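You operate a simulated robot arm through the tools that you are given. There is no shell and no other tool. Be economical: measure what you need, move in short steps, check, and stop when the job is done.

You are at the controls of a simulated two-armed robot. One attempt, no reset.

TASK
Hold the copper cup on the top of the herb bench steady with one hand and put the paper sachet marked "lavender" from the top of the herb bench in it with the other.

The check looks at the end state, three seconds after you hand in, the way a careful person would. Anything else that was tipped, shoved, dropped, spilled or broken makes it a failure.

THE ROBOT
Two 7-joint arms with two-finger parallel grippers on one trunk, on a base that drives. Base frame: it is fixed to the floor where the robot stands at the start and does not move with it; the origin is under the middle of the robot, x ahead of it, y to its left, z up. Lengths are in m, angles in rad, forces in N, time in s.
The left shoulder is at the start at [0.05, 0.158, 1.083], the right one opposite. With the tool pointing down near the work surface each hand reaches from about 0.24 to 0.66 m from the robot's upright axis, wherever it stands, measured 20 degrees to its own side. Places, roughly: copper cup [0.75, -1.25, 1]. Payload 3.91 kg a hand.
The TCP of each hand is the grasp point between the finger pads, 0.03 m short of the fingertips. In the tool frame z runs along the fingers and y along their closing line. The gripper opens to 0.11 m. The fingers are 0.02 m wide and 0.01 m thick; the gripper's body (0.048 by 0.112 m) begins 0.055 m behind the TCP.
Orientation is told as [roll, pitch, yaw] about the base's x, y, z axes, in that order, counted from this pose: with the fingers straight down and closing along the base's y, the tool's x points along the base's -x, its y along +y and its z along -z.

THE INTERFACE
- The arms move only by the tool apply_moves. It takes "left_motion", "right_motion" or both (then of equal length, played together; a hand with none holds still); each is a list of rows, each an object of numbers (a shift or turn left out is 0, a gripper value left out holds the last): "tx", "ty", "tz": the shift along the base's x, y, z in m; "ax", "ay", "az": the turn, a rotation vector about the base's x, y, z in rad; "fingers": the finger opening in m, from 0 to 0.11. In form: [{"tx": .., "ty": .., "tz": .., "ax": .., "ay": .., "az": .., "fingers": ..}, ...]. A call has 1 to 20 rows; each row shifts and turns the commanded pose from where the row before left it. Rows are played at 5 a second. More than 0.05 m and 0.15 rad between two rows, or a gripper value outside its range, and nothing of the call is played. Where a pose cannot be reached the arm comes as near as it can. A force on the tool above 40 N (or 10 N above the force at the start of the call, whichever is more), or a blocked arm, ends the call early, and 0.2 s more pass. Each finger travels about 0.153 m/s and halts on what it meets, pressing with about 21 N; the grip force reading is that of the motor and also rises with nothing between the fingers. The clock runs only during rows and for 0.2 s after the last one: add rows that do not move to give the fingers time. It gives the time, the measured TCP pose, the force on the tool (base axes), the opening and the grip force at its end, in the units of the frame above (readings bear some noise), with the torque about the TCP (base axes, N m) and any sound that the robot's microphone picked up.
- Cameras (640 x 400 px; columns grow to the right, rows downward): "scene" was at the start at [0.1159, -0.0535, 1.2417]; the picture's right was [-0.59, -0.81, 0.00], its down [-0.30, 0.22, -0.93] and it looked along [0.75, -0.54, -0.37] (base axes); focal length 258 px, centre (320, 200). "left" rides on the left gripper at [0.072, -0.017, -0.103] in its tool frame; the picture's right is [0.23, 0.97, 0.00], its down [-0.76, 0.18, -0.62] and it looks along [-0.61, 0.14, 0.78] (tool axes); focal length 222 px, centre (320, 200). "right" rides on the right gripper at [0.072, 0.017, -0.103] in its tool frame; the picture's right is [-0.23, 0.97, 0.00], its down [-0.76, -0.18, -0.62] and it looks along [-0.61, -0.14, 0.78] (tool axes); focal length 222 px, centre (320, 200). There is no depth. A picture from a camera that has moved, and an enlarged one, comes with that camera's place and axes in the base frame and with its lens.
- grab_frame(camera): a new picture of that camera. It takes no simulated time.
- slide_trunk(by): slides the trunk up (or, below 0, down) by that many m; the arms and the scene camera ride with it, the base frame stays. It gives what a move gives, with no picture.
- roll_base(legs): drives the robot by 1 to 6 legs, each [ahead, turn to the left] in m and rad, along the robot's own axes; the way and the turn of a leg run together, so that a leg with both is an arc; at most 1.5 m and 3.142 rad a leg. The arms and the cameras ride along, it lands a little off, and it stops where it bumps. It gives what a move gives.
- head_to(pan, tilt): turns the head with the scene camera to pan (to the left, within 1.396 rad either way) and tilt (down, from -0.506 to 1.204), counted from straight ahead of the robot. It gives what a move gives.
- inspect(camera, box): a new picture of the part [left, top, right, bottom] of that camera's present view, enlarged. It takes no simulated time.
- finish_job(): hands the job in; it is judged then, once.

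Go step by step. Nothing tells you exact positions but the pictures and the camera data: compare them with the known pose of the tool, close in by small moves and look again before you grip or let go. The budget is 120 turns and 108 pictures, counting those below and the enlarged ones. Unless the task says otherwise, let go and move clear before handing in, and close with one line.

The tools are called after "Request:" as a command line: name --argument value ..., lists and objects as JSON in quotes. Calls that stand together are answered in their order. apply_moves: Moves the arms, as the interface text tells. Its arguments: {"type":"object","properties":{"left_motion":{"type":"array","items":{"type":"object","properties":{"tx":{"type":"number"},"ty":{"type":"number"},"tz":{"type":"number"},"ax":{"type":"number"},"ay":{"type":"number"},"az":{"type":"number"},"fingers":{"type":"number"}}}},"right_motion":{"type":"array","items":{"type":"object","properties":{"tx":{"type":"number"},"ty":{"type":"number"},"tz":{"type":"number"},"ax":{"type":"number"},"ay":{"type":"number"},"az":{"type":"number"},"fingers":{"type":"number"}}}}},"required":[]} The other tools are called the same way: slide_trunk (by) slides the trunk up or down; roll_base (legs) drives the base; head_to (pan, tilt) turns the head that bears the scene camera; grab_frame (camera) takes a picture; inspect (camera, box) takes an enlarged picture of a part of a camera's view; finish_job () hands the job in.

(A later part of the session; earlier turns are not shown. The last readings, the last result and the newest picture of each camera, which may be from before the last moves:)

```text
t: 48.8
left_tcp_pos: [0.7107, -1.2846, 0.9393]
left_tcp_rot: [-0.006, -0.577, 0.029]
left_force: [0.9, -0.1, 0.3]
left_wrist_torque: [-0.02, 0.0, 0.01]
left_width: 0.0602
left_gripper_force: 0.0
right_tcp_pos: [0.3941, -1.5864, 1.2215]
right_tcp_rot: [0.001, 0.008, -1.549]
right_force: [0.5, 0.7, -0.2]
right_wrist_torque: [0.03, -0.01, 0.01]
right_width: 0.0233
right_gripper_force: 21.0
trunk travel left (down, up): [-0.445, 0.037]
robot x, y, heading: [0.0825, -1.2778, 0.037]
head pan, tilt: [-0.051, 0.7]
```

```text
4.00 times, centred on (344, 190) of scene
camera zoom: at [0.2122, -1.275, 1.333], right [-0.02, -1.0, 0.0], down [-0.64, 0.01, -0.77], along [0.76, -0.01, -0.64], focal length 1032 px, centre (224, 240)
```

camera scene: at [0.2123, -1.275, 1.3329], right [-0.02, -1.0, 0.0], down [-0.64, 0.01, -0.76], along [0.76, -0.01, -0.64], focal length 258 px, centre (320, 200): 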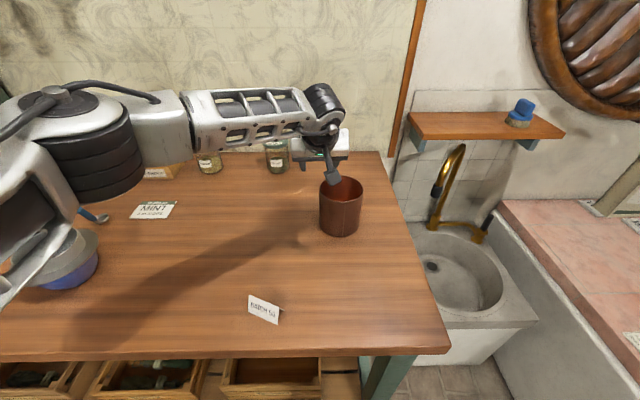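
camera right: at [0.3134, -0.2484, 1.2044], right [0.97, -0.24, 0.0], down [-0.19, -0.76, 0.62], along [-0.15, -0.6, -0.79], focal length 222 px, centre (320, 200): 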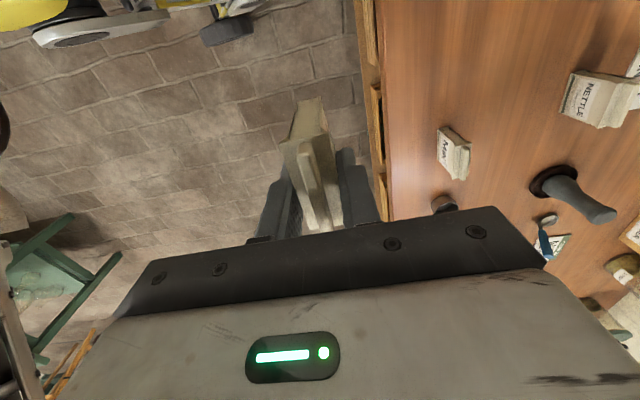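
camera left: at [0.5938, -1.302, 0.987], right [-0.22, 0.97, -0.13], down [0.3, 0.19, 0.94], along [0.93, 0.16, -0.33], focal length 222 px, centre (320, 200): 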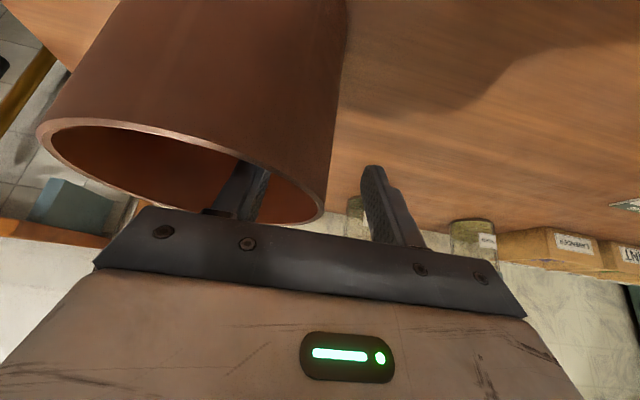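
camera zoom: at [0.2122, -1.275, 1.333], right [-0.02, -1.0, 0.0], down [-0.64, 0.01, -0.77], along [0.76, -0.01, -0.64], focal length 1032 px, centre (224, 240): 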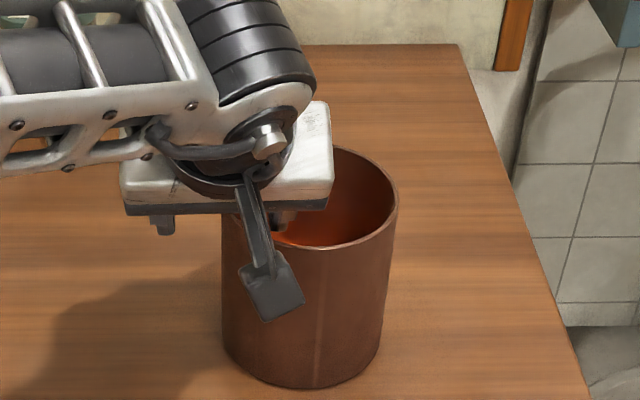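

The inner finger is inside and the outer outside, without contact. Closing gently on the wall.

Request:
apply_moves --left_motion '[{"fingers": 0.04}, {"fingers": 0.02}, {"fingers": 0.01}, {"fingers": 0.0}, {}, {}]'

Request:
grab_frame --camera "left"

Request:
inspect --camera "scene" --box '[280, 140, 408, 240]'

```text
t: 50.2
left_tcp_pos: [0.7108, -1.2831, 0.9404]
left_tcp_rot: [-0.005, -0.574, 0.028]
left_force: [0.4, -1.1, 1.4]
left_wrist_torque: [0.0, 0.12, 0.05]
left_width: 0.0112
left_gripper_force: 20.8
right_tcp_pos: [0.3933, -1.586, 1.2205]
right_tcp_rot: [0.0, 0.007, -1.548]
right_force: [-0.9, 0.1, -0.2]
right_wrist_torque: [0.0, -0.03, 0.03]
right_width: 0.023
right_gripper_force: 21.1
trunk travel left (down, up): [-0.445, 0.037]
robot x, y, heading: [0.0867, -1.2779, 0.036]
head pan, tilt: [-0.051, 0.7]
```

```text
70 pictures are left
camera left: at [0.5939, -1.302, 0.9875], right [-0.22, 0.97, -0.13], down [0.29, 0.19, 0.94], along [0.93, 0.16, -0.33], focal length 222 px, centre (320, 200)
```

left: 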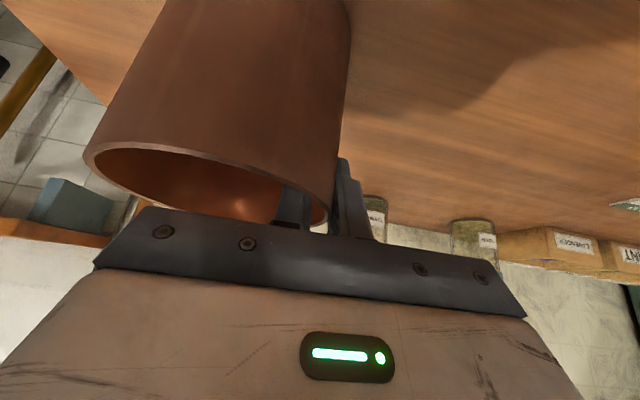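

```text
4.00 times, centred on (344, 190) of scene
camera zoom: at [0.2121, -1.2751, 1.333], right [-0.02, -1.0, 0.0], down [-0.64, 0.01, -0.77], along [0.76, -0.01, -0.64], focal length 1032 px, centre (224, 240)
```

zoom: 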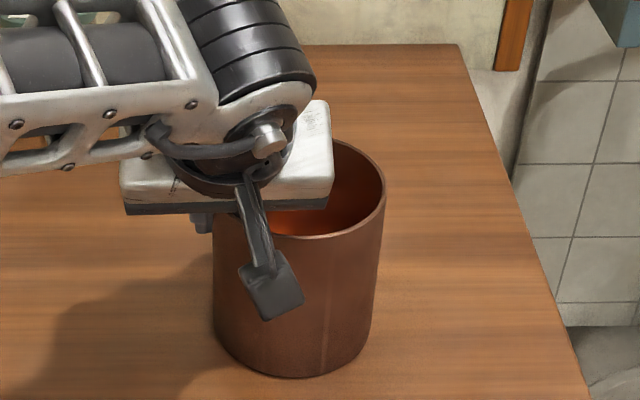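

The left hand holds the cup wall (cup shifted under 1 cm as it centred, still upright; centre now ≈ [0.716, -1.327]). Now I turn the right hand to yaw 0 and roll it outward, well away from everything.

Request:
apply_moves --right_motion '[{"az": 0.148}, {"az": 0.148}, {"az": 0.148}, {"az": 0.148}, {"az": 0.148}, {"az": 0.148}, {"az": 0.148}, {"az": 0.148}, {"az": 0.148}, {"az": 0.148}, {"az": 0.068}, {"ax": 0.125}, {"ax": 0.125}, {"ax": 0.125}, {"ax": 0.125}, {}]'

Request:
grab_frame --camera "right"

```text
t: 53.6
left_tcp_pos: [0.7114, -1.2828, 0.9398]
left_tcp_rot: [-0.005, -0.576, 0.031]
left_force: [1.1, -0.4, 3.0]
left_wrist_torque: [-0.02, 0.14, 0.03]
left_width: 0.0113
left_gripper_force: 21.3
right_tcp_pos: [0.3943, -1.5862, 1.2224]
right_tcp_rot: [0.5, 0.005, 0.004]
right_force: [0.7, -0.3, -0.5]
right_wrist_torque: [0.0, 0.0, 0.03]
right_width: 0.0229
right_gripper_force: 20.9
trunk travel left (down, up): [-0.445, 0.037]
robot x, y, heading: [0.0867, -1.2748, 0.037]
head pan, tilt: [-0.051, 0.7]
```

```text
68 pictures are left
camera right: at [0.3215, -1.6213, 1.3203], right [0.23, 0.85, 0.47], down [0.77, -0.45, 0.46], along [0.6, 0.25, -0.76], focal length 222 px, centre (320, 200)
```

right: 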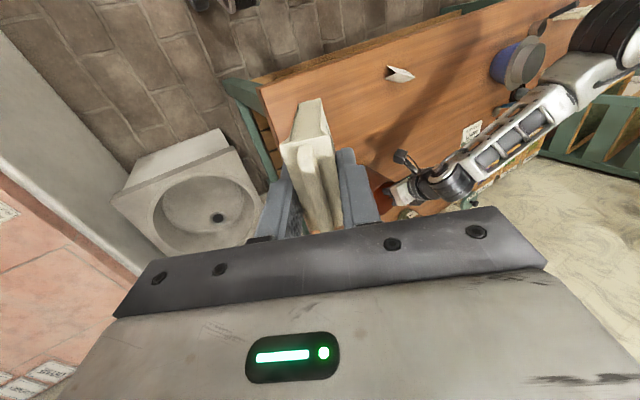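

The sachet is centred in the grip. Moving the right hand over, high and from the right side.

Request:
apply_moves --right_motion '[{"tx": 0.0418, "ty": 0.0158}, {"tx": 0.0418, "ty": 0.0158}, {"tx": 0.0418, "ty": 0.0158}, {"tx": 0.0418, "ty": 0.0158}, {"tx": 0.0418, "ty": 0.0158}, {"tx": 0.0418, "ty": 0.0158}, {"tx": 0.0418, "ty": 0.0158}, {"tx": 0.0418, "ty": 0.0158}, {"tz": -0.04}, {"tz": -0.04}, {"tz": -0.02}, {}]'

Request:
grab_frame --camera "scene"

Request:
grab_frame --camera "right"

```text
t: 56.2
left_tcp_pos: [0.7105, -1.2843, 0.9387]
left_tcp_rot: [-0.006, -0.578, 0.029]
left_force: [0.1, 0.2, 2.7]
left_wrist_torque: [-0.03, 0.21, -0.04]
left_width: 0.0112
left_gripper_force: 21.2
right_tcp_pos: [0.6576, -1.4755, 1.1056]
right_tcp_rot: [0.498, 0.005, 0.003]
right_force: [0.2, -0.2, -1.6]
right_wrist_torque: [-0.03, 0.01, -0.02]
right_width: 0.0229
right_gripper_force: 21.0
right hand out of reach, approached as far as the arm can: row 7, 8
trunk travel left (down, up): [-0.445, 0.037]
robot x, y, heading: [0.0891, -1.2759, 0.032]
head pan, tilt: [-0.051, 0.7]
```

```text
67 pictures are left
camera scene: at [0.212, -1.275, 1.333], right [-0.02, -1.0, 0.0], down [-0.64, 0.01, -0.77], along [0.77, -0.01, -0.64], focal length 258 px, centre (320, 200)
```

scene: 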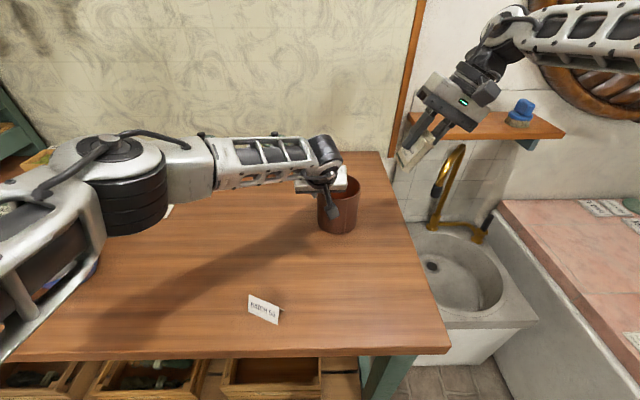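

```text
66 pictures are left
camera right: at [0.586, -1.5109, 1.2037], right [0.23, 0.86, 0.46], down [0.77, -0.45, 0.46], along [0.6, 0.25, -0.76], focal length 222 px, centre (320, 200)
```

right: 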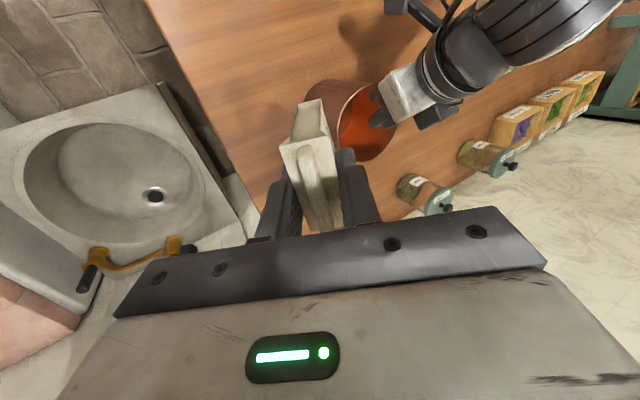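

The arm was at its reach limit up high; at this lower height I try the remaining forward and leftward distance.

Request:
apply_moves --right_motion '[{"ty": 0.03}, {"ty": 0.03, "tx": 0.02}, {"tx": 0.02, "ty": 0.02}, {"tx": 0.02, "ty": 0.01}, {"tx": 0.01}, {}]'

Request:
grab_frame --camera "right"

Request:
inspect --camera "scene" --box '[264, 80, 424, 240]'

```text
t: 57.6
left_tcp_pos: [0.711, -1.2829, 0.9397]
left_tcp_rot: [-0.007, -0.576, 0.03]
left_force: [0.1, 0.1, 3.2]
left_wrist_torque: [-0.05, 0.26, -0.03]
left_width: 0.0114
left_gripper_force: 21.2
right_tcp_pos: [0.6519, -1.4296, 1.1097]
right_tcp_rot: [0.5, 0.005, 0.002]
right_force: [-0.2, 1.2, -0.2]
right_wrist_torque: [0.01, 0.02, 0.01]
right_width: 0.0226
right_gripper_force: 20.9
right hand out of reach, approached as far as the arm can: row 2, 3, 4, 5
trunk travel left (down, up): [-0.445, 0.037]
robot x, y, heading: [0.0882, -1.2757, 0.032]
head pan, tilt: [-0.051, 0.7]
```

```text
65 pictures are left
camera right: at [0.579, -1.4634, 1.2082], right [0.23, 0.86, 0.47], down [0.76, -0.45, 0.46], along [0.6, 0.25, -0.76], focal length 222 px, centre (320, 200)
```

right: 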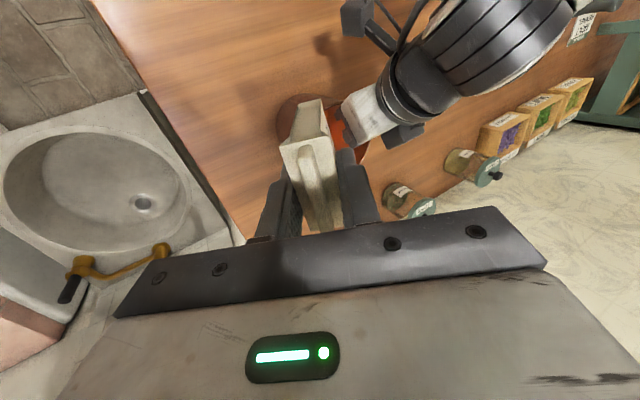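

```text
2.50 times, centred on (344, 160) of scene
camera zoom: at [0.212, -1.275, 1.333], right [-0.02, -1.0, 0.0], down [-0.64, 0.01, -0.77], along [0.77, -0.01, -0.64], focal length 645 px, centre (260, 300)
```

zoom: 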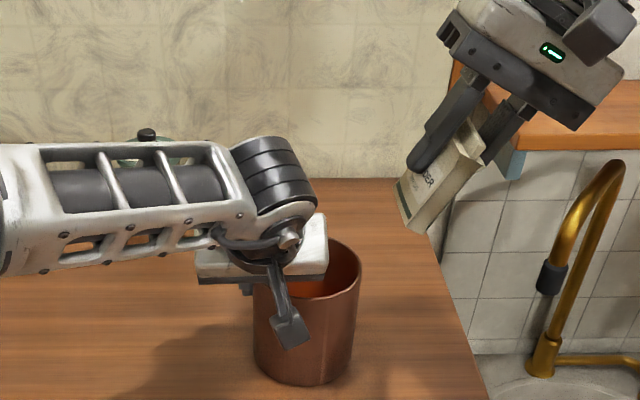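

The forward reach is short by a few cm with this tilt; pitching the right hand forward a little brings its wrist back within reach. Then approach above the cup's rim.

Request:
apply_moves --right_motion '[{"ay": -0.13}, {"ay": -0.13}, {"tz": -0.03}, {"tz": -0.02}, {"tx": 0.025}, {"tx": 0.025}, {"tx": 0.026}, {}]'

Request:
inspect --camera "scene" --box '[264, 80, 424, 240]'

Request:
grab_frame --camera "right"

```text
t: 59.4
left_tcp_pos: [0.7102, -1.2828, 0.9393]
left_tcp_rot: [-0.005, -0.577, 0.03]
left_force: [-0.4, 0.5, 2.2]
left_wrist_torque: [-0.05, 0.33, -0.11]
left_width: 0.0112
left_gripper_force: 20.8
right_tcp_pos: [0.6924, -1.4412, 1.0683]
right_tcp_rot: [0.499, -0.258, 0.002]
right_force: [-0.2, -0.2, 0.0]
right_wrist_torque: [0.01, -0.01, -0.01]
right_width: 0.0233
right_gripper_force: 20.7
right hand out of reach, approached as far as the arm can: row 6, 7
trunk travel left (down, up): [-0.445, 0.037]
robot x, y, heading: [0.0856, -1.2743, 0.034]
head pan, tilt: [-0.051, 0.7]
```

```text
2.50 times, centred on (344, 160) of scene
camera zoom: at [0.2119, -1.2749, 1.333], right [-0.02, -1.0, 0.0], down [-0.64, 0.01, -0.77], along [0.77, -0.01, -0.64], focal length 645 px, centre (260, 300)
```

zoom: 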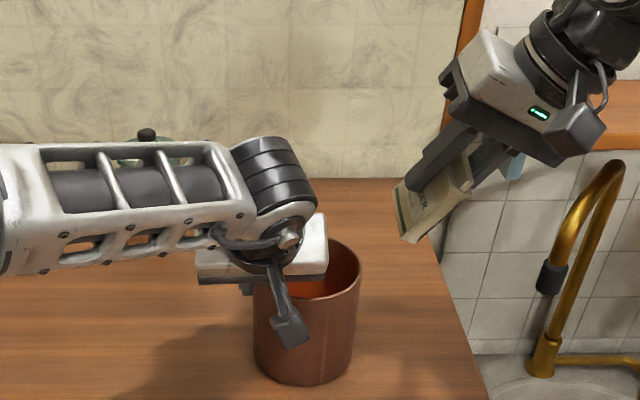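

```text
62 pictures are left
camera right: at [0.5966, -1.4763, 1.1446], right [0.1, 0.86, 0.51], down [0.62, -0.45, 0.64], along [0.78, 0.25, -0.58], focal length 222 px, centre (320, 200)
```

right: 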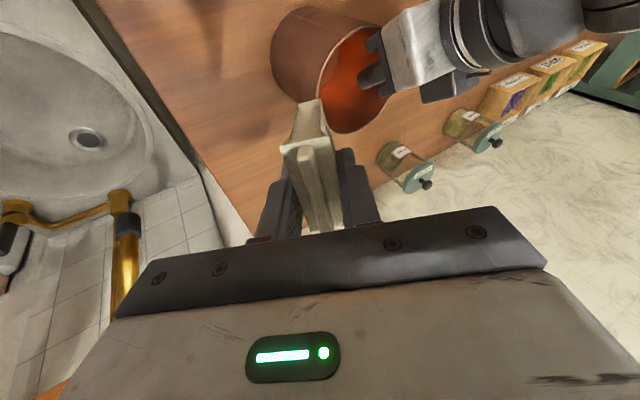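

Closer but still short. Shifting left brings the wrist nearer the shoulder line; I do that in a small step with a touch more pitch, staying above rim height.

Request:
apply_moves --right_motion '[{"ty": 0.02}, {"ty": 0.02, "ay": -0.1}, {"tx": 0.02}, {"tx": 0.02}, {}]'

Request:
inspect --camera "scene" --box '[264, 80, 424, 240]'

```text
t: 60.6
left_tcp_pos: [0.7112, -1.283, 0.9406]
left_tcp_rot: [-0.005, -0.575, 0.028]
left_force: [-0.9, 0.2, 2.2]
left_wrist_torque: [-0.06, 0.34, -0.05]
left_width: 0.0115
left_gripper_force: 21.0
right_tcp_pos: [0.6979, -1.4193, 1.0741]
right_tcp_rot: [0.498, -0.354, 0.002]
right_force: [0.3, -0.8, -0.1]
right_wrist_torque: [-0.02, -0.01, -0.01]
right_width: 0.023
right_gripper_force: 21.4
right hand out of reach, approached as far as the arm can: row 1, 3, 4
trunk travel left (down, up): [-0.445, 0.037]
robot x, y, heading: [0.0875, -1.2775, 0.03]
head pan, tilt: [-0.051, 0.7]
```

```text
2.50 times, centred on (344, 160) of scene
camera zoom: at [0.2119, -1.2749, 1.333], right [-0.02, -1.0, 0.0], down [-0.64, 0.01, -0.77], along [0.77, -0.01, -0.64], focal length 645 px, centre (260, 300)
```

zoom: 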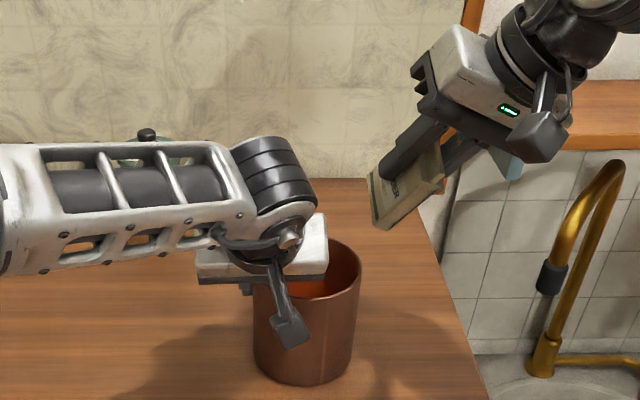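

The outward roll itself seems to limit the reach. At this safe spot I remove most of the roll and test forward reach again.

Request:
apply_moves --right_motion '[{"ax": -0.125}, {"ax": -0.125}, {"ax": -0.125}, {"tx": 0.02}, {"tx": 0.02}, {}]'

Request:
inspect --camera "scene" --box '[264, 80, 424, 240]'

```text
t: 62.0
left_tcp_pos: [0.7103, -1.284, 0.939]
left_tcp_rot: [-0.005, -0.577, 0.03]
left_force: [-0.3, 0.2, 1.6]
left_wrist_torque: [-0.02, 0.27, -0.07]
left_width: 0.0112
left_gripper_force: 20.8
right_tcp_pos: [0.6882, -1.4541, 1.0831]
right_tcp_rot: [0.101, -0.33, 0.14]
right_force: [-0.4, 0.0, 0.1]
right_wrist_torque: [-0.02, 0.03, -0.02]
right_width: 0.0228
right_gripper_force: 20.8
right hand out of reach, approached as far as the arm can: row 1, 2, 3, 4, 5
trunk travel left (down, up): [-0.445, 0.037]
robot x, y, heading: [0.0863, -1.2742, 0.031]
head pan, tilt: [-0.051, 0.7]
```

```text
2.50 times, centred on (344, 160) of scene
camera zoom: at [0.212, -1.2749, 1.333], right [-0.02, -1.0, 0.0], down [-0.64, 0.01, -0.77], along [0.77, -0.01, -0.64], focal length 645 px, centre (260, 300)
```

zoom: 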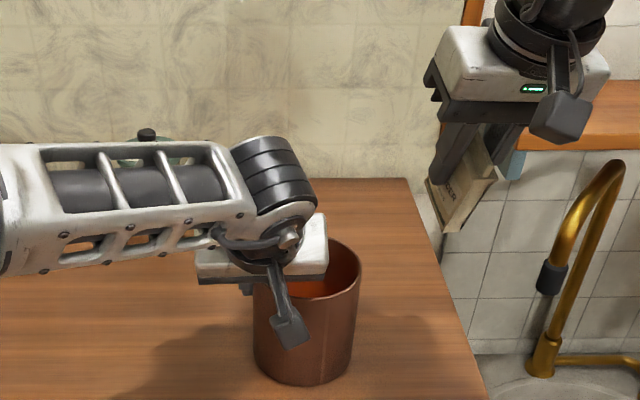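

I look at the whole right arm to see whether it is stretched out.

Request:
head_to --pan -0.6 --tilt 0.3

Request:
grab_frame --camera "scene"

```text
t: 63.0
left_tcp_pos: [0.7105, -1.2832, 0.9407]
left_tcp_rot: [-0.006, -0.576, 0.03]
left_force: [-0.3, 1.1, 2.8]
left_wrist_torque: [-0.04, 0.24, -0.05]
left_width: 0.0114
left_gripper_force: 21.1
right_tcp_pos: [0.6887, -1.4535, 1.0842]
right_tcp_rot: [0.101, -0.331, 0.139]
right_force: [-0.9, -0.3, 0.2]
right_wrist_torque: [0.06, 0.03, -0.01]
right_width: 0.0232
right_gripper_force: 20.7
trunk travel left (down, up): [-0.445, 0.037]
robot x, y, heading: [0.0834, -1.2808, 0.03]
head pan, tilt: [-0.6, 0.3]
```

```text
59 pictures are left
camera scene: at [0.2058, -1.3235, 1.3691], right [-0.54, -0.84, 0.0], down [-0.25, 0.16, -0.96], along [0.81, -0.51, -0.3], focal length 258 px, centre (320, 200)
```

scene: 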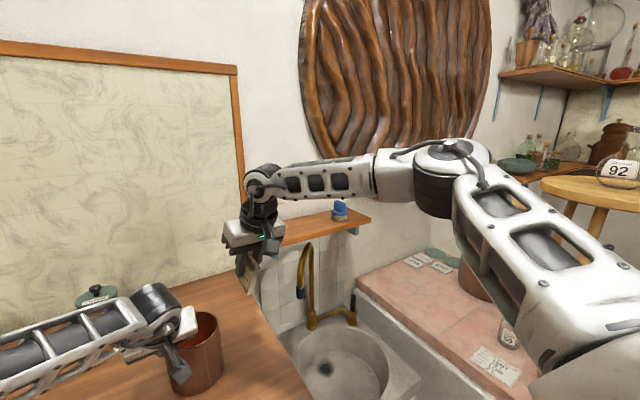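

The arm isn't stretched, so a wrist joint limit is involved. I test turning the hand the other way (negative yaw), which worked at the pick-up.

Request:
apply_moves --right_motion '[{"az": -0.14}, {"az": -0.14}, {"az": -0.14}, {"az": -0.14}, {"az": -0.14}, {"tx": 0.02}, {"tx": 0.02}, {}]'

Request:
grab_frame --camera "scene"

```text
t: 64.8
left_tcp_pos: [0.7107, -1.2829, 0.9402]
left_tcp_rot: [-0.004, -0.576, 0.029]
left_force: [-0.5, 0.7, 2.6]
left_wrist_torque: [-0.04, 0.27, -0.07]
left_width: 0.0114
left_gripper_force: 21.2
right_tcp_pos: [0.6846, -1.4854, 1.0899]
right_tcp_rot: [0.104, -0.329, -0.562]
right_force: [-1.2, 0.5, 0.9]
right_wrist_torque: [-0.01, -0.01, 0.0]
right_width: 0.0229
right_gripper_force: 21.0
right hand out of reach, approached as far as the arm can: row 2, 3, 4, 5, 6, 7
trunk travel left (down, up): [-0.445, 0.037]
robot x, y, heading: [0.0853, -1.279, 0.039]
head pan, tilt: [-0.6, 0.3]
```

```text
58 pictures are left
camera scene: at [0.2058, -1.3236, 1.3691], right [-0.54, -0.84, 0.0], down [-0.25, 0.16, -0.96], along [0.81, -0.51, -0.3], focal length 258 px, centre (320, 200)
```

scene: 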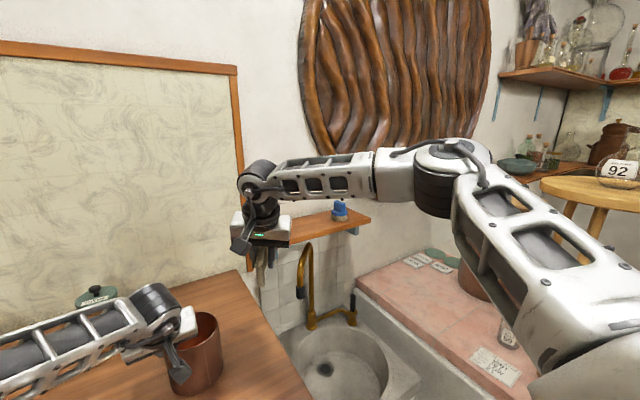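

The wrist seems stuck in an awkward configuration. I back the right hand off to reset the arm's posture, straighten yaw, lower it, and try forward again beside the cup.

Request:
apply_moves --right_motion '[{"tx": -0.045}, {"tx": -0.045}, {"tx": -0.045, "az": 0.14}, {"tx": -0.045, "az": 0.14}, {"tx": -0.045, "az": 0.14}, {"tx": -0.03, "az": 0.14}, {"tz": -0.03}, {"tz": -0.02}, {"tx": 0.045}, {"tx": 0.045}, {"tx": 0.045}, {"tx": 0.045}, {"tx": 0.045}, {"tx": 0.03}, {"tx": 0.03}, {}]'

Request:
grab_frame --camera "scene"

```text
t: 68.2
left_tcp_pos: [0.7109, -1.2839, 0.9396]
left_tcp_rot: [-0.005, -0.576, 0.029]
left_force: [-0.7, 0.4, 2.5]
left_wrist_torque: [-0.04, 0.25, -0.06]
left_width: 0.0114
left_gripper_force: 20.5
right_tcp_pos: [0.7, -1.494, 1.0425]
right_tcp_rot: [0.1, -0.328, 0.0]
right_force: [0.0, -0.3, 0.1]
right_wrist_torque: [-0.06, 0.03, -0.02]
right_width: 0.0228
right_gripper_force: 20.8
right hand out of reach, approached as far as the arm can: row 15
trunk travel left (down, up): [-0.445, 0.037]
robot x, y, heading: [0.0892, -1.2746, 0.03]
head pan, tilt: [-0.6, 0.3]
```

```text
57 pictures are left
camera scene: at [0.2058, -1.3237, 1.3691], right [-0.54, -0.84, 0.0], down [-0.25, 0.16, -0.96], along [0.81, -0.51, -0.3], focal length 258 px, centre (320, 200)
```

scene: 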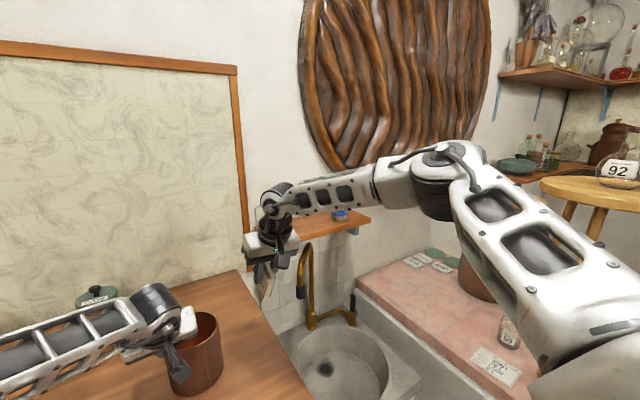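

Lower down it reaches x≈0.70, which suffices: with the forward pitch the sachet's lower end is ahead of the grip point. I roll outward 0.3 and slide over to the entry line, staying above the rim.

Request:
apply_moves --right_motion '[{"tx": -0.015}, {"ax": 0.1}, {"ax": 0.1}, {"ax": 0.1}, {"ty": 0.03}, {"ty": 0.03}, {"ty": 0.03}, {}]'

Request:
head_to --pan -0.1 --tilt 0.7

Request:
inspect --camera "scene" --box '[254, 80, 414, 240]'

Request:
grab_frame --camera "right"

```text
t: 70.0
left_tcp_pos: [0.7107, -1.2834, 0.9398]
left_tcp_rot: [-0.006, -0.575, 0.03]
left_force: [-0.3, 0.0, 2.4]
left_wrist_torque: [0.04, 0.18, 0.01]
left_width: 0.0113
left_gripper_force: 20.7
right_tcp_pos: [0.6765, -1.4085, 1.047]
right_tcp_rot: [0.416, -0.312, -0.103]
right_force: [0.3, 0.3, 0.5]
right_wrist_torque: [0.03, -0.02, -0.01]
right_width: 0.0228
right_gripper_force: 21.2
right hand out of reach, approached as far as the arm can: row 7
trunk travel left (down, up): [-0.445, 0.037]
robot x, y, heading: [0.0909, -1.2765, 0.035]
head pan, tilt: [-0.6, 0.3]
```

```text
t: 70.9
left_tcp_pos: [0.7094, -1.2824, 0.9398]
left_tcp_rot: [-0.005, -0.577, 0.03]
left_force: [-0.4, -0.3, 3.1]
left_wrist_torque: [-0.03, 0.2, -0.02]
left_width: 0.0115
left_gripper_force: 20.8
right_tcp_pos: [0.6764, -1.4096, 1.0467]
right_tcp_rot: [0.417, -0.312, -0.102]
right_force: [-0.4, -0.1, -0.5]
right_wrist_torque: [-0.01, 0.01, 0.02]
right_width: 0.0229
right_gripper_force: 21.3
trunk travel left (down, up): [-0.445, 0.037]
robot x, y, heading: [0.087, -1.2776, 0.034]
head pan, tilt: [-0.099, 0.7]
```

```text
2.50 times, centred on (334, 160) of scene
camera zoom: at [0.2118, -1.2792, 1.333], right [-0.07, -1.0, 0.0], down [-0.64, 0.04, -0.77], along [0.76, -0.05, -0.64], focal length 645 px, centre (285, 300)
```

zoom: 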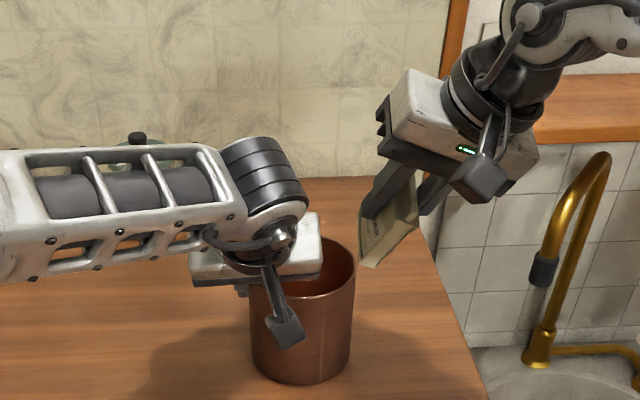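

```text
55 pictures are left
camera right: at [0.5748, -1.425, 1.1207], right [0.19, 0.88, 0.45], down [0.53, -0.47, 0.71], along [0.83, 0.1, -0.55], focal length 222 px, centre (320, 200)
```

right: 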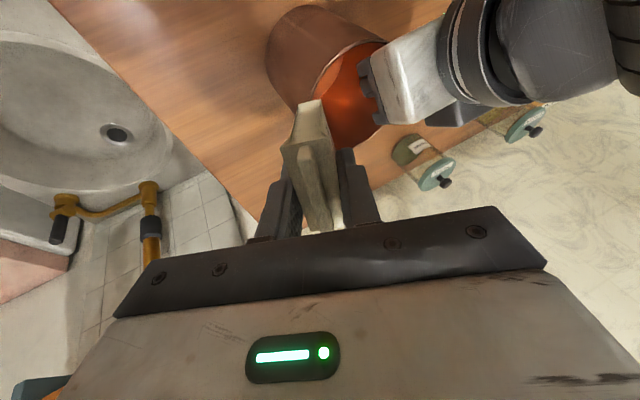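

Leftward travel is what limits the rolled hand. A lean along the forearm (pitch with positive yaw) should suit this arm better; I test that off to the right side, clear of the cup.

Request:
apply_moves --right_motion '[{"tx": -0.04, "tz": 0.01}, {"ty": -0.03, "tx": -0.02}, {"ax": -0.14}, {"ax": -0.14}, {"ax": -0.14}, {"ay": -0.13}, {"ay": -0.13}, {"az": 0.14}, {"az": 0.14}, {"az": 0.14}, {"az": 0.14}, {}]'

Request:
apply_moves --right_motion '[{"tx": 0.03}, {"tx": 0.03}, {"tx": 0.02}, {"ty": 0.03}, {}]'

Request:
inspect --camera "scene" --box '[254, 80, 414, 240]'

```text
t: 73.5
left_tcp_pos: [0.7105, -1.2831, 0.9401]
left_tcp_rot: [-0.006, -0.577, 0.03]
left_force: [-1.6, -1.3, 3.0]
left_wrist_torque: [-0.01, 0.25, 0.07]
left_width: 0.011
left_gripper_force: 21.3
right_tcp_pos: [0.6168, -1.4391, 1.0564]
right_tcp_rot: [-0.038, -0.586, 0.603]
right_force: [0.0, 0.5, -0.2]
right_wrist_torque: [0.01, -0.04, 0.01]
right_width: 0.0232
right_gripper_force: 21.4
trunk travel left (down, up): [-0.445, 0.037]
robot x, y, heading: [0.0844, -1.2742, 0.027]
head pan, tilt: [-0.099, 0.7]
```

```text
t: 74.7
left_tcp_pos: [0.71, -1.2829, 0.9396]
left_tcp_rot: [-0.005, -0.577, 0.03]
left_force: [-1.4, -1.0, 2.7]
left_wrist_torque: [-0.02, 0.3, -0.02]
left_width: 0.0112
left_gripper_force: 21.1
right_tcp_pos: [0.6956, -1.4101, 1.0573]
right_tcp_rot: [-0.038, -0.587, 0.603]
right_force: [-1.1, -0.7, 1.0]
right_wrist_torque: [0.02, -0.04, -0.05]
right_width: 0.0231
right_gripper_force: 21.0
trunk travel left (down, up): [-0.445, 0.037]
robot x, y, heading: [0.0884, -1.2769, 0.027]
head pan, tilt: [-0.099, 0.7]
```

```text
2.50 times, centred on (334, 160) of scene
camera zoom: at [0.2117, -1.2792, 1.333], right [-0.07, -1.0, 0.0], down [-0.64, 0.04, -0.77], along [0.76, -0.05, -0.64], focal length 645 px, centre (285, 300)
```

zoom: 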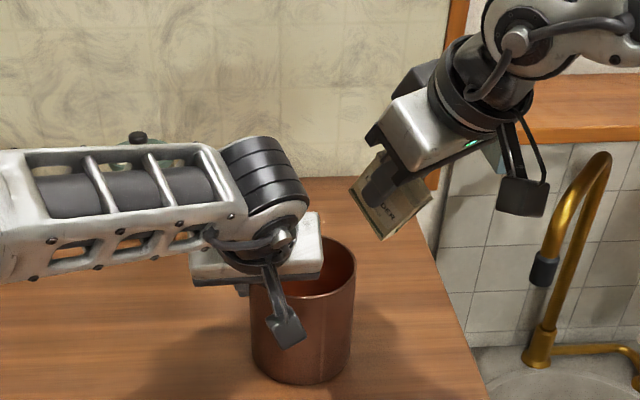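

That pose reaches freely. But the left hand's body now sits over the middle of the cup, so I'll regrip with the left hand yawed outward so the two hands form a V. First the right backs off, then the left opens, rises and yaws.

Request:
apply_moves --right_motion '[{"tx": -0.03, "ty": -0.03, "tz": 0.02}, {"tx": -0.03, "ty": -0.03, "tz": 0.02}, {"tx": -0.02, "ty": -0.03}, {}, {}, {}, {}, {}, {}, {}, {}, {}, {}, {}, {}]' --left_motion '[{}, {}, {}, {"fingers": 0.03}, {"fingers": 0.06}, {}, {"tz": 0.02}, {"tz": 0.03}, {"tz": 0.035}, {"az": -0.13}, {"az": -0.13}, {"az": -0.13}, {"az": -0.13}, {"az": -0.13}, {}]'

Request:
grab_frame --camera "left"

Request:
inspect --camera "scene" --box '[254, 140, 414, 240]'

```text
t: 77.9
left_tcp_pos: [0.7093, -1.2838, 1.0253]
left_tcp_rot: [-0.007, -0.575, -0.62]
left_force: [-0.6, -0.8, -0.6]
left_wrist_torque: [0.02, 0.04, 0.0]
left_width: 0.0599
left_gripper_force: 0.2
right_tcp_pos: [0.6176, -1.4986, 1.0963]
right_tcp_rot: [-0.037, -0.585, 0.606]
right_force: [-0.3, 0.2, -0.8]
right_wrist_torque: [0.02, 0.0, 0.01]
right_width: 0.0232
right_gripper_force: 21.5
trunk travel left (down, up): [-0.445, 0.037]
robot x, y, heading: [0.0854, -1.2772, 0.035]
head pan, tilt: [-0.099, 0.7]
```

```text
53 pictures are left
camera left: at [0.6051, -1.2278, 1.0725], right [0.41, 0.9, -0.13], down [0.35, -0.03, 0.94], along [0.84, -0.43, -0.33], focal length 222 px, centre (320, 200)
```

left: 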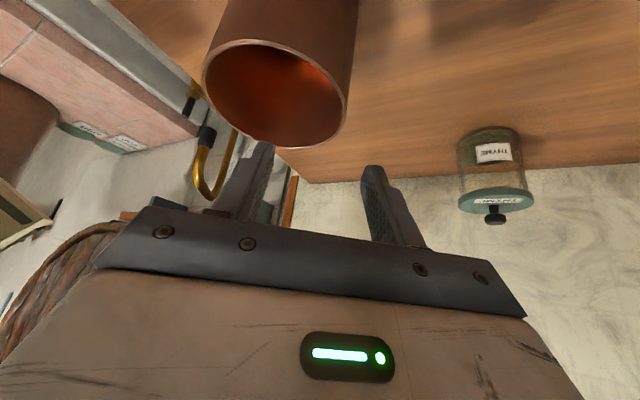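

```text
4.00 times, centred on (334, 190) of scene
camera zoom: at [0.212, -1.2792, 1.333], right [-0.07, -1.0, 0.0], down [-0.64, 0.04, -0.76], along [0.76, -0.05, -0.64], focal length 1032 px, centre (264, 240)
```

zoom: 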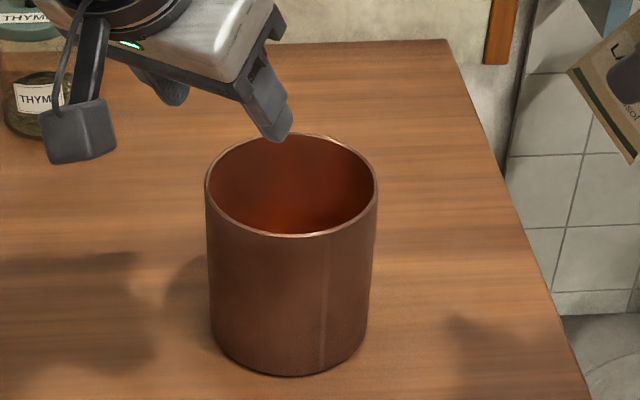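

Cup is upright and clear at centre [0.718, -1.329]. Moving the left hand to the back-left wall point and lowering part way.

Request:
apply_moves --left_motion '[{"tx": 0.0287, "ty": -0.003}, {"tz": -0.03}, {"tz": -0.015}, {}]'

Request:
grab_frame --camera "left"

Request:
inspect --camera "scene" --box '[254, 140, 414, 240]'

```text
t: 78.9
left_tcp_pos: [0.7287, -1.2871, 0.9789]
left_tcp_rot: [-0.007, -0.576, -0.622]
left_force: [0.6, -0.8, 0.2]
left_wrist_torque: [0.0, 0.02, 0.0]
left_width: 0.06
left_gripper_force: 0.0
left hand out of reach, approached as far as the arm can: row 1
right_tcp_pos: [0.6173, -1.4992, 1.0954]
right_tcp_rot: [-0.037, -0.585, 0.605]
right_force: [0.1, -0.2, 0.1]
right_wrist_torque: [0.01, -0.01, -0.02]
right_width: 0.0227
right_gripper_force: 21.6
trunk travel left (down, up): [-0.445, 0.037]
robot x, y, heading: [0.0851, -1.2746, 0.035]
head pan, tilt: [-0.099, 0.7]
```

```text
51 pictures are left
camera left: at [0.6245, -1.2299, 1.0267], right [0.41, 0.9, -0.13], down [0.35, -0.03, 0.94], along [0.84, -0.43, -0.33], focal length 222 px, centre (320, 200)
```

left: 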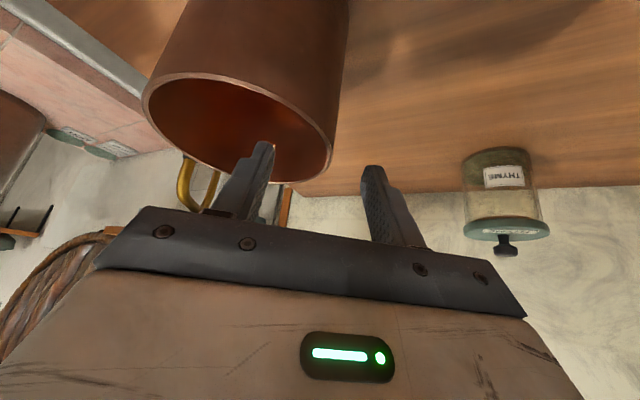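

```text
4.00 times, centred on (334, 190) of scene
camera zoom: at [0.2121, -1.2791, 1.333], right [-0.07, -1.0, 0.0], down [-0.64, 0.04, -0.76], along [0.76, -0.05, -0.64], focal length 1032 px, centre (264, 240)
```

zoom: 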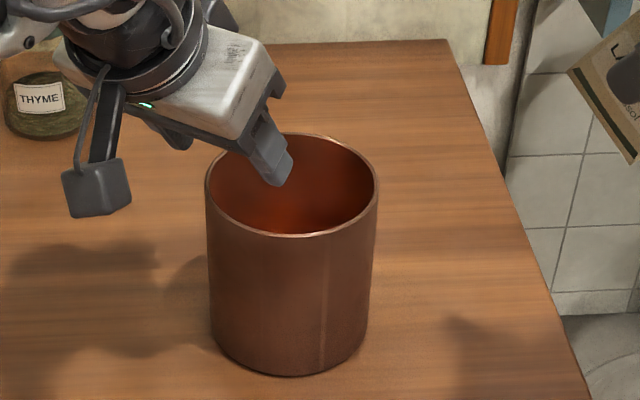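

Good alignment and the cup's opening is now free. Adding the missing forward bit and descending to straddle the wall.

Request:
apply_moves --left_motion '[{"tz": -0.008, "tx": 0.008}, {"tz": -0.016}, {"tz": -0.014}, {}]'

Request:
grab_frame --camera "left"

Request:
inspect --camera "scene" --box '[254, 140, 414, 240]'

```text
t: 79.9
left_tcp_pos: [0.7357, -1.2868, 0.9638]
left_tcp_rot: [-0.006, -0.577, -0.62]
left_force: [-0.5, -0.1, 0.0]
left_wrist_torque: [-0.04, -0.01, -0.02]
left_width: 0.0601
left_gripper_force: 0.1
left hand out of reach, approached as far as the arm can: row 2, 3
right_tcp_pos: [0.616, -1.4996, 1.0963]
right_tcp_rot: [-0.038, -0.585, 0.603]
right_force: [0.1, -0.6, 0.1]
right_wrist_torque: [0.0, 0.0, -0.03]
right_width: 0.0231
right_gripper_force: 20.5
trunk travel left (down, up): [-0.445, 0.037]
robot x, y, heading: [0.0847, -1.2775, 0.038]
head pan, tilt: [-0.099, 0.7]
```

```text
49 pictures are left
camera left: at [0.631, -1.2307, 1.0117], right [0.41, 0.9, -0.13], down [0.35, -0.03, 0.94], along [0.84, -0.43, -0.33], focal length 222 px, centre (320, 200)
```

left: 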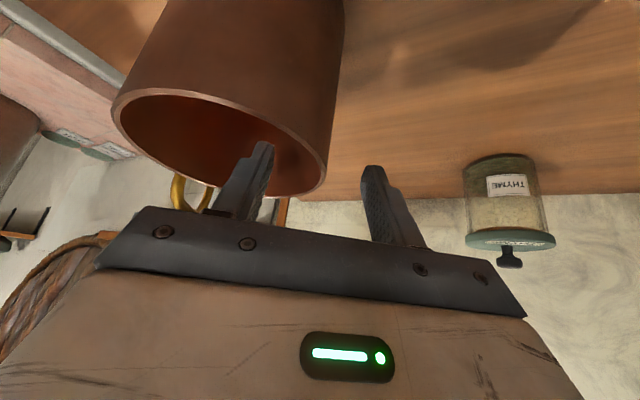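

```text
4.00 times, centred on (334, 190) of scene
camera zoom: at [0.2121, -1.2791, 1.333], right [-0.07, -1.0, 0.0], down [-0.64, 0.04, -0.76], along [0.76, -0.05, -0.64], focal length 1032 px, centre (264, 240)
```

zoom: 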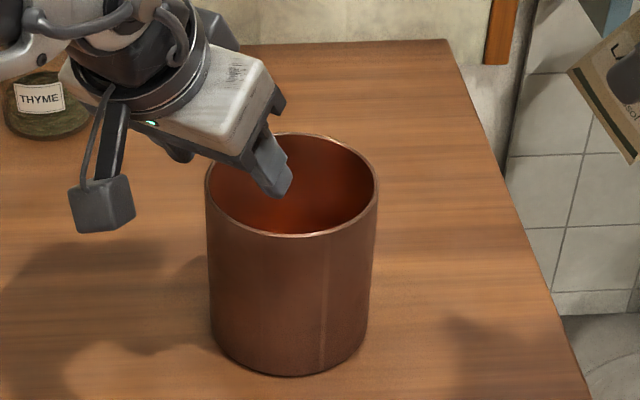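

The reach runs out right there; I ease back 8 mm and try descending the last 2 cm.

Request:
apply_moves --left_motion '[{"tx": -0.008}, {"tz": -0.01}, {"tz": -0.01}, {}]'

```text
t: 80.9
left_tcp_pos: [0.7268, -1.2876, 0.9445]
left_tcp_rot: [-0.006, -0.576, -0.622]
left_force: [-0.3, 0.5, -0.1]
left_wrist_torque: [-0.01, -0.02, -0.01]
left_width: 0.06
left_gripper_force: 0.1
right_tcp_pos: [0.618, -1.4995, 1.095]
right_tcp_rot: [-0.037, -0.584, 0.605]
right_force: [-0.3, -0.6, 0.0]
right_wrist_torque: [0.02, 0.0, 0.03]
right_width: 0.023
right_gripper_force: 21.0
trunk travel left (down, up): [-0.445, 0.037]
robot x, y, heading: [0.0897, -1.2748, 0.034]
head pan, tilt: [-0.099, 0.7]
```

Straddling again. A small yaw trim (0.1) and 5 mm sideways centres the pads on the wall; then close gently.

Request:
apply_moves --left_motion '[{"az": 0.1, "ty": 0.005, "tx": 0.002}, {}, {"fingers": 0.04}, {"fingers": 0.025}, {"fingers": 0.015}, {"fingers": 0.0}, {}, {}]'

Request:
grab_frame --camera "left"

Request:
inspect --camera "scene" --box '[254, 140, 414, 240]'

```text
t: 82.7
left_tcp_pos: [0.7301, -1.282, 0.9445]
left_tcp_rot: [-0.005, -0.576, -0.52]
left_force: [0.5, -2.0, -0.3]
left_wrist_torque: [0.0, -0.04, 0.03]
left_width: 0.0124
left_gripper_force: 21.4
right_tcp_pos: [0.6178, -1.5005, 1.0951]
right_tcp_rot: [-0.037, -0.586, 0.603]
right_force: [0.0, 0.4, 0.6]
right_wrist_torque: [0.02, 0.05, 0.0]
right_width: 0.0229
right_gripper_force: 21.3
trunk travel left (down, up): [-0.445, 0.037]
robot x, y, heading: [0.0879, -1.2764, 0.029]
head pan, tilt: [-0.099, 0.7]
```

```text
47 pictures are left
camera left: at [0.6196, -1.2361, 0.9923], right [0.32, 0.94, -0.13], down [0.35, 0.01, 0.94], along [0.88, -0.35, -0.33], focal length 222 px, centre (320, 200)
```

left: 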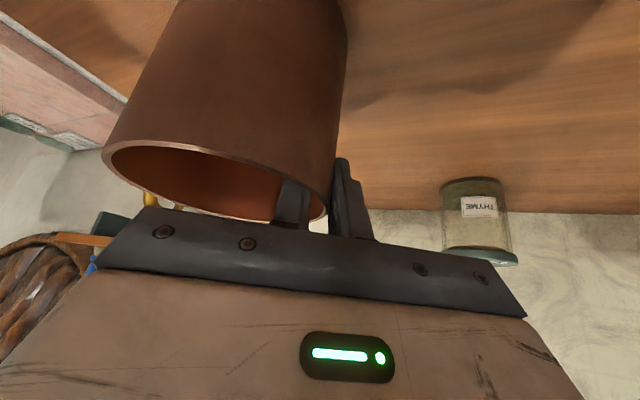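

```text
4.00 times, centred on (334, 190) of scene
camera zoom: at [0.212, -1.2792, 1.333], right [-0.07, -1.0, 0.0], down [-0.64, 0.04, -0.77], along [0.76, -0.05, -0.64], focal length 1032 px, centre (264, 240)
```

zoom: 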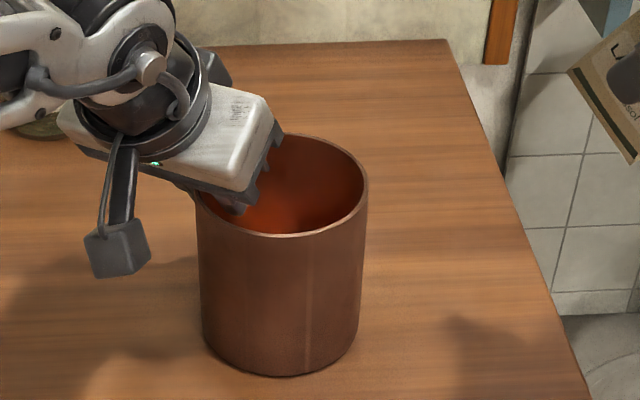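

The cup is held upright at centre ≈ [0.718, -1.323] and its opening is mostly free. Now the right hand: slight extra yaw, then to the start of the entry line, just above the rim.

Request:
apply_moves --right_motion '[{"az": 0.145}, {"tx": 0.02, "ty": 0.03}, {"tx": 0.02, "ty": 0.03}, {"tx": 0.012, "ty": 0.03, "tz": -0.02}, {"ty": 0.025, "tz": -0.02}, {"ty": 0.017, "tz": -0.015}, {}]'

Request:
grab_frame --camera "right"

Request:
inspect --camera "scene" --box '[254, 120, 414, 240]'

```text
t: 84.3
left_tcp_pos: [0.7286, -1.2815, 0.9445]
left_tcp_rot: [-0.004, -0.576, -0.521]
left_force: [0.9, 1.9, 0.6]
left_wrist_torque: [0.1, -0.07, -0.05]
left_width: 0.0123
left_gripper_force: 21.3
right_tcp_pos: [0.6415, -1.359, 1.043]
right_tcp_rot: [-0.039, -0.586, 0.749]
right_force: [0.1, -1.1, 0.1]
right_wrist_torque: [-0.03, -0.02, -0.05]
right_width: 0.023
right_gripper_force: 21.0
right hand out of reach, approached as far as the arm can: row 1, 6
trunk travel left (down, up): [-0.445, 0.037]
robot x, y, heading: [0.0827, -1.2753, 0.033]
head pan, tilt: [-0.099, 0.7]
```

```text
45 pictures are left
camera right: at [0.5413, -1.4223, 1.0885], right [-0.51, 0.86, 0.1], down [0.31, 0.08, 0.95], along [0.8, 0.51, -0.31], focal length 222 px, centre (320, 200)
```

right: 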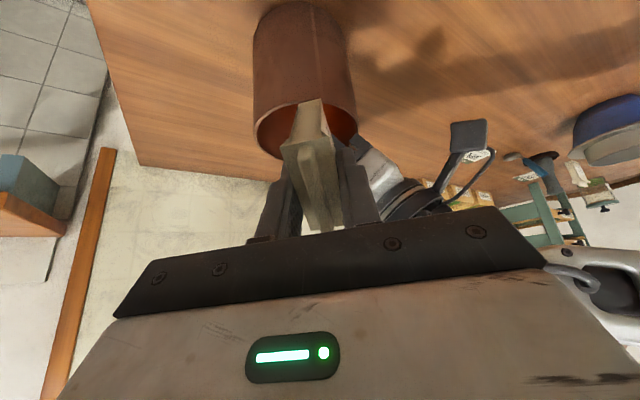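

```text
3.33 times, centred on (334, 180) of scene
camera zoom: at [0.2119, -1.2791, 1.333], right [-0.07, -1.0, 0.0], down [-0.64, 0.04, -0.77], along [0.76, -0.05, -0.64], focal length 860 px, centre (273, 267)
```

zoom: 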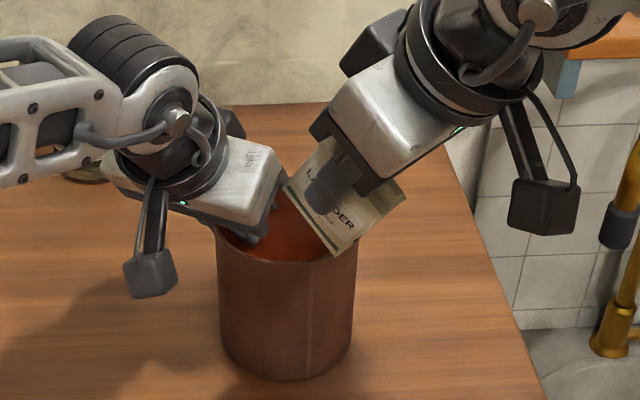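

The V arrangement is clear. The hand is about 3 cm short in x; moving forward at this height.

Request:
apply_moves --right_motion '[{"tx": 0.01, "ty": -0.005}, {"tx": 0.01, "ty": -0.004}, {"tx": 0.009}, {}]'

Request:
inspect --camera "scene" --box '[254, 120, 414, 240]'

```text
t: 85.3
left_tcp_pos: [0.7297, -1.2802, 0.9448]
left_tcp_rot: [-0.005, -0.576, -0.521]
left_force: [0.1, 0.9, 1.5]
left_wrist_torque: [0.28, -0.09, 0.02]
left_width: 0.0118
left_gripper_force: 21.3
right_tcp_pos: [0.6642, -1.3745, 1.0477]
right_tcp_rot: [-0.038, -0.587, 0.749]
right_force: [-0.5, -0.4, -0.4]
right_wrist_torque: [0.0, 0.02, 0.03]
right_width: 0.0232
right_gripper_force: 21.8
right hand out of reach, approached as far as the arm can: row 2, 3
trunk travel left (down, up): [-0.445, 0.037]
robot x, y, heading: [0.0877, -1.2754, 0.037]
head pan, tilt: [-0.099, 0.7]
```

```text
3.33 times, centred on (334, 180) of scene
camera zoom: at [0.212, -1.279, 1.333], right [-0.07, -1.0, 0.0], down [-0.64, 0.04, -0.77], along [0.76, -0.05, -0.64], focal length 860 px, centre (273, 267)
```

zoom: 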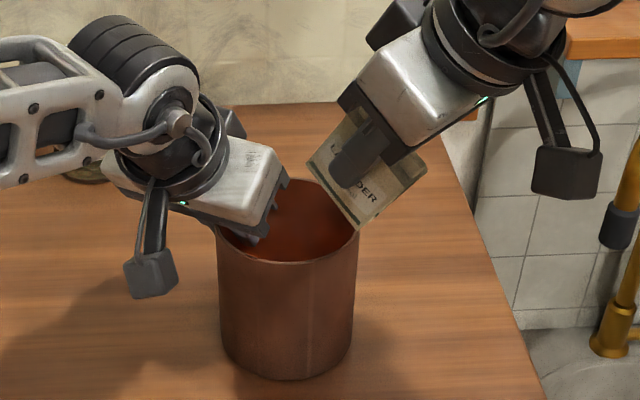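

Reach grows as the hand lowers, so I follow the sachet's own axis down in small steps and watch.

Request:
apply_moves --right_motion '[{"tz": -0.012, "ty": 0.008, "tx": 0.004}, {"tz": -0.006, "ty": 0.006, "tx": 0.006}, {}]'

Request:
inspect --camera "scene" --box '[254, 120, 414, 240]'

Request:
grab_frame --camera "right"

```text
t: 86.1
left_tcp_pos: [0.729, -1.2818, 0.9449]
left_tcp_rot: [-0.006, -0.574, -0.52]
left_force: [0.7, 1.0, 1.9]
left_wrist_torque: [0.22, -0.14, 0.04]
left_width: 0.0124
left_gripper_force: 20.5
right_tcp_pos: [0.6585, -1.3754, 1.0371]
right_tcp_rot: [-0.039, -0.587, 0.747]
right_force: [-0.5, 0.8, 0.2]
right_wrist_torque: [-0.03, -0.02, 0.01]
right_width: 0.0231
right_gripper_force: 20.8
right hand out of reach, approached as far as the arm can: row 1, 2
trunk travel left (down, up): [-0.445, 0.037]
robot x, y, heading: [0.0845, -1.2747, 0.034]
head pan, tilt: [-0.099, 0.7]
```

```text
3.33 times, centred on (334, 180) of scene
camera zoom: at [0.2119, -1.279, 1.333], right [-0.07, -1.0, 0.0], down [-0.64, 0.04, -0.77], along [0.76, -0.05, -0.64], focal length 860 px, centre (273, 267)
```

zoom: 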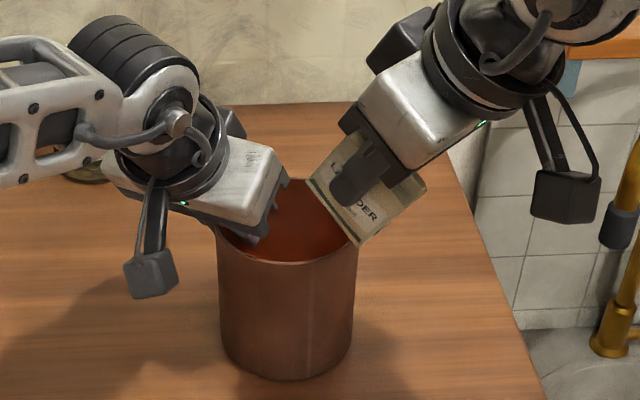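

```text
41 pictures are left
camera right: at [0.5575, -1.4397, 1.0819], right [-0.51, 0.86, 0.1], down [0.31, 0.08, 0.95], along [0.8, 0.51, -0.31], focal length 222 px, centre (320, 200)
```

right: 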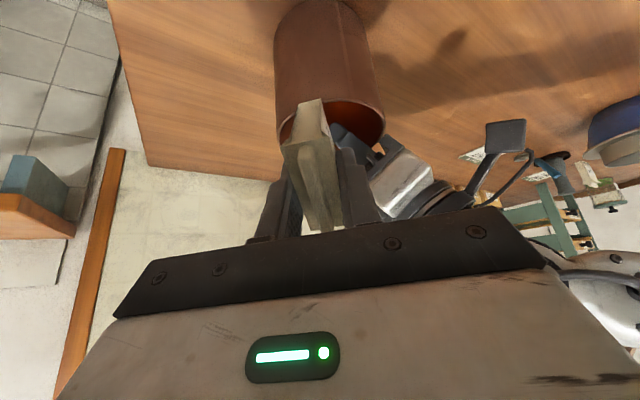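

The near corner approaches the rim, so I rise a little, take back 0.2 of yaw (which reached further before), and go forward and left again.

Request:
apply_moves --right_motion '[{"tz": 0.02, "ty": -0.01}, {"az": -0.13}, {"az": -0.1}, {"tx": 0.015}, {"tx": 0.015}, {"ty": 0.012}, {"ty": 0.012}, {}]'

Request:
inspect --camera "scene" --box '[254, 120, 414, 240]'

```text
t: 87.9
left_tcp_pos: [0.7298, -1.2813, 0.9451]
left_tcp_rot: [-0.006, -0.577, -0.521]
left_force: [-0.7, -0.1, 1.6]
left_wrist_torque: [0.11, 0.04, -0.01]
left_width: 0.012
left_gripper_force: 20.9
right_tcp_pos: [0.6696, -1.3811, 1.0658]
right_tcp_rot: [-0.038, -0.587, 0.518]
right_force: [0.1, 0.1, -0.9]
right_wrist_torque: [0.0, 0.0, 0.0]
right_width: 0.023
right_gripper_force: 20.9
right hand out of reach, approached as far as the arm can: row 5, 6, 7
trunk travel left (down, up): [-0.445, 0.037]
robot x, y, heading: [0.0888, -1.2738, 0.03]
head pan, tilt: [-0.099, 0.7]
```

```text
3.33 times, centred on (334, 180) of scene
camera zoom: at [0.2119, -1.2791, 1.333], right [-0.07, -1.0, 0.0], down [-0.64, 0.04, -0.77], along [0.76, -0.05, -0.64], focal length 860 px, centre (273, 267)
```

zoom: 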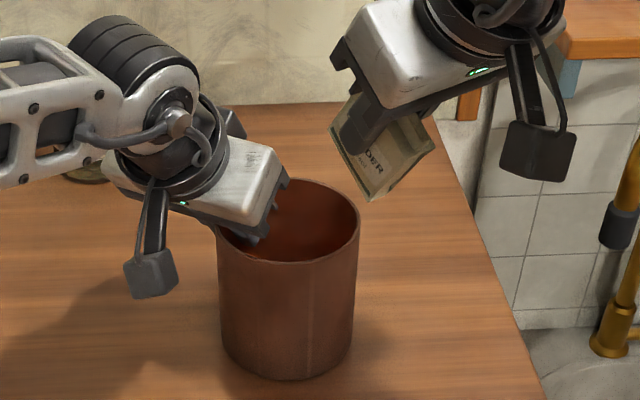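

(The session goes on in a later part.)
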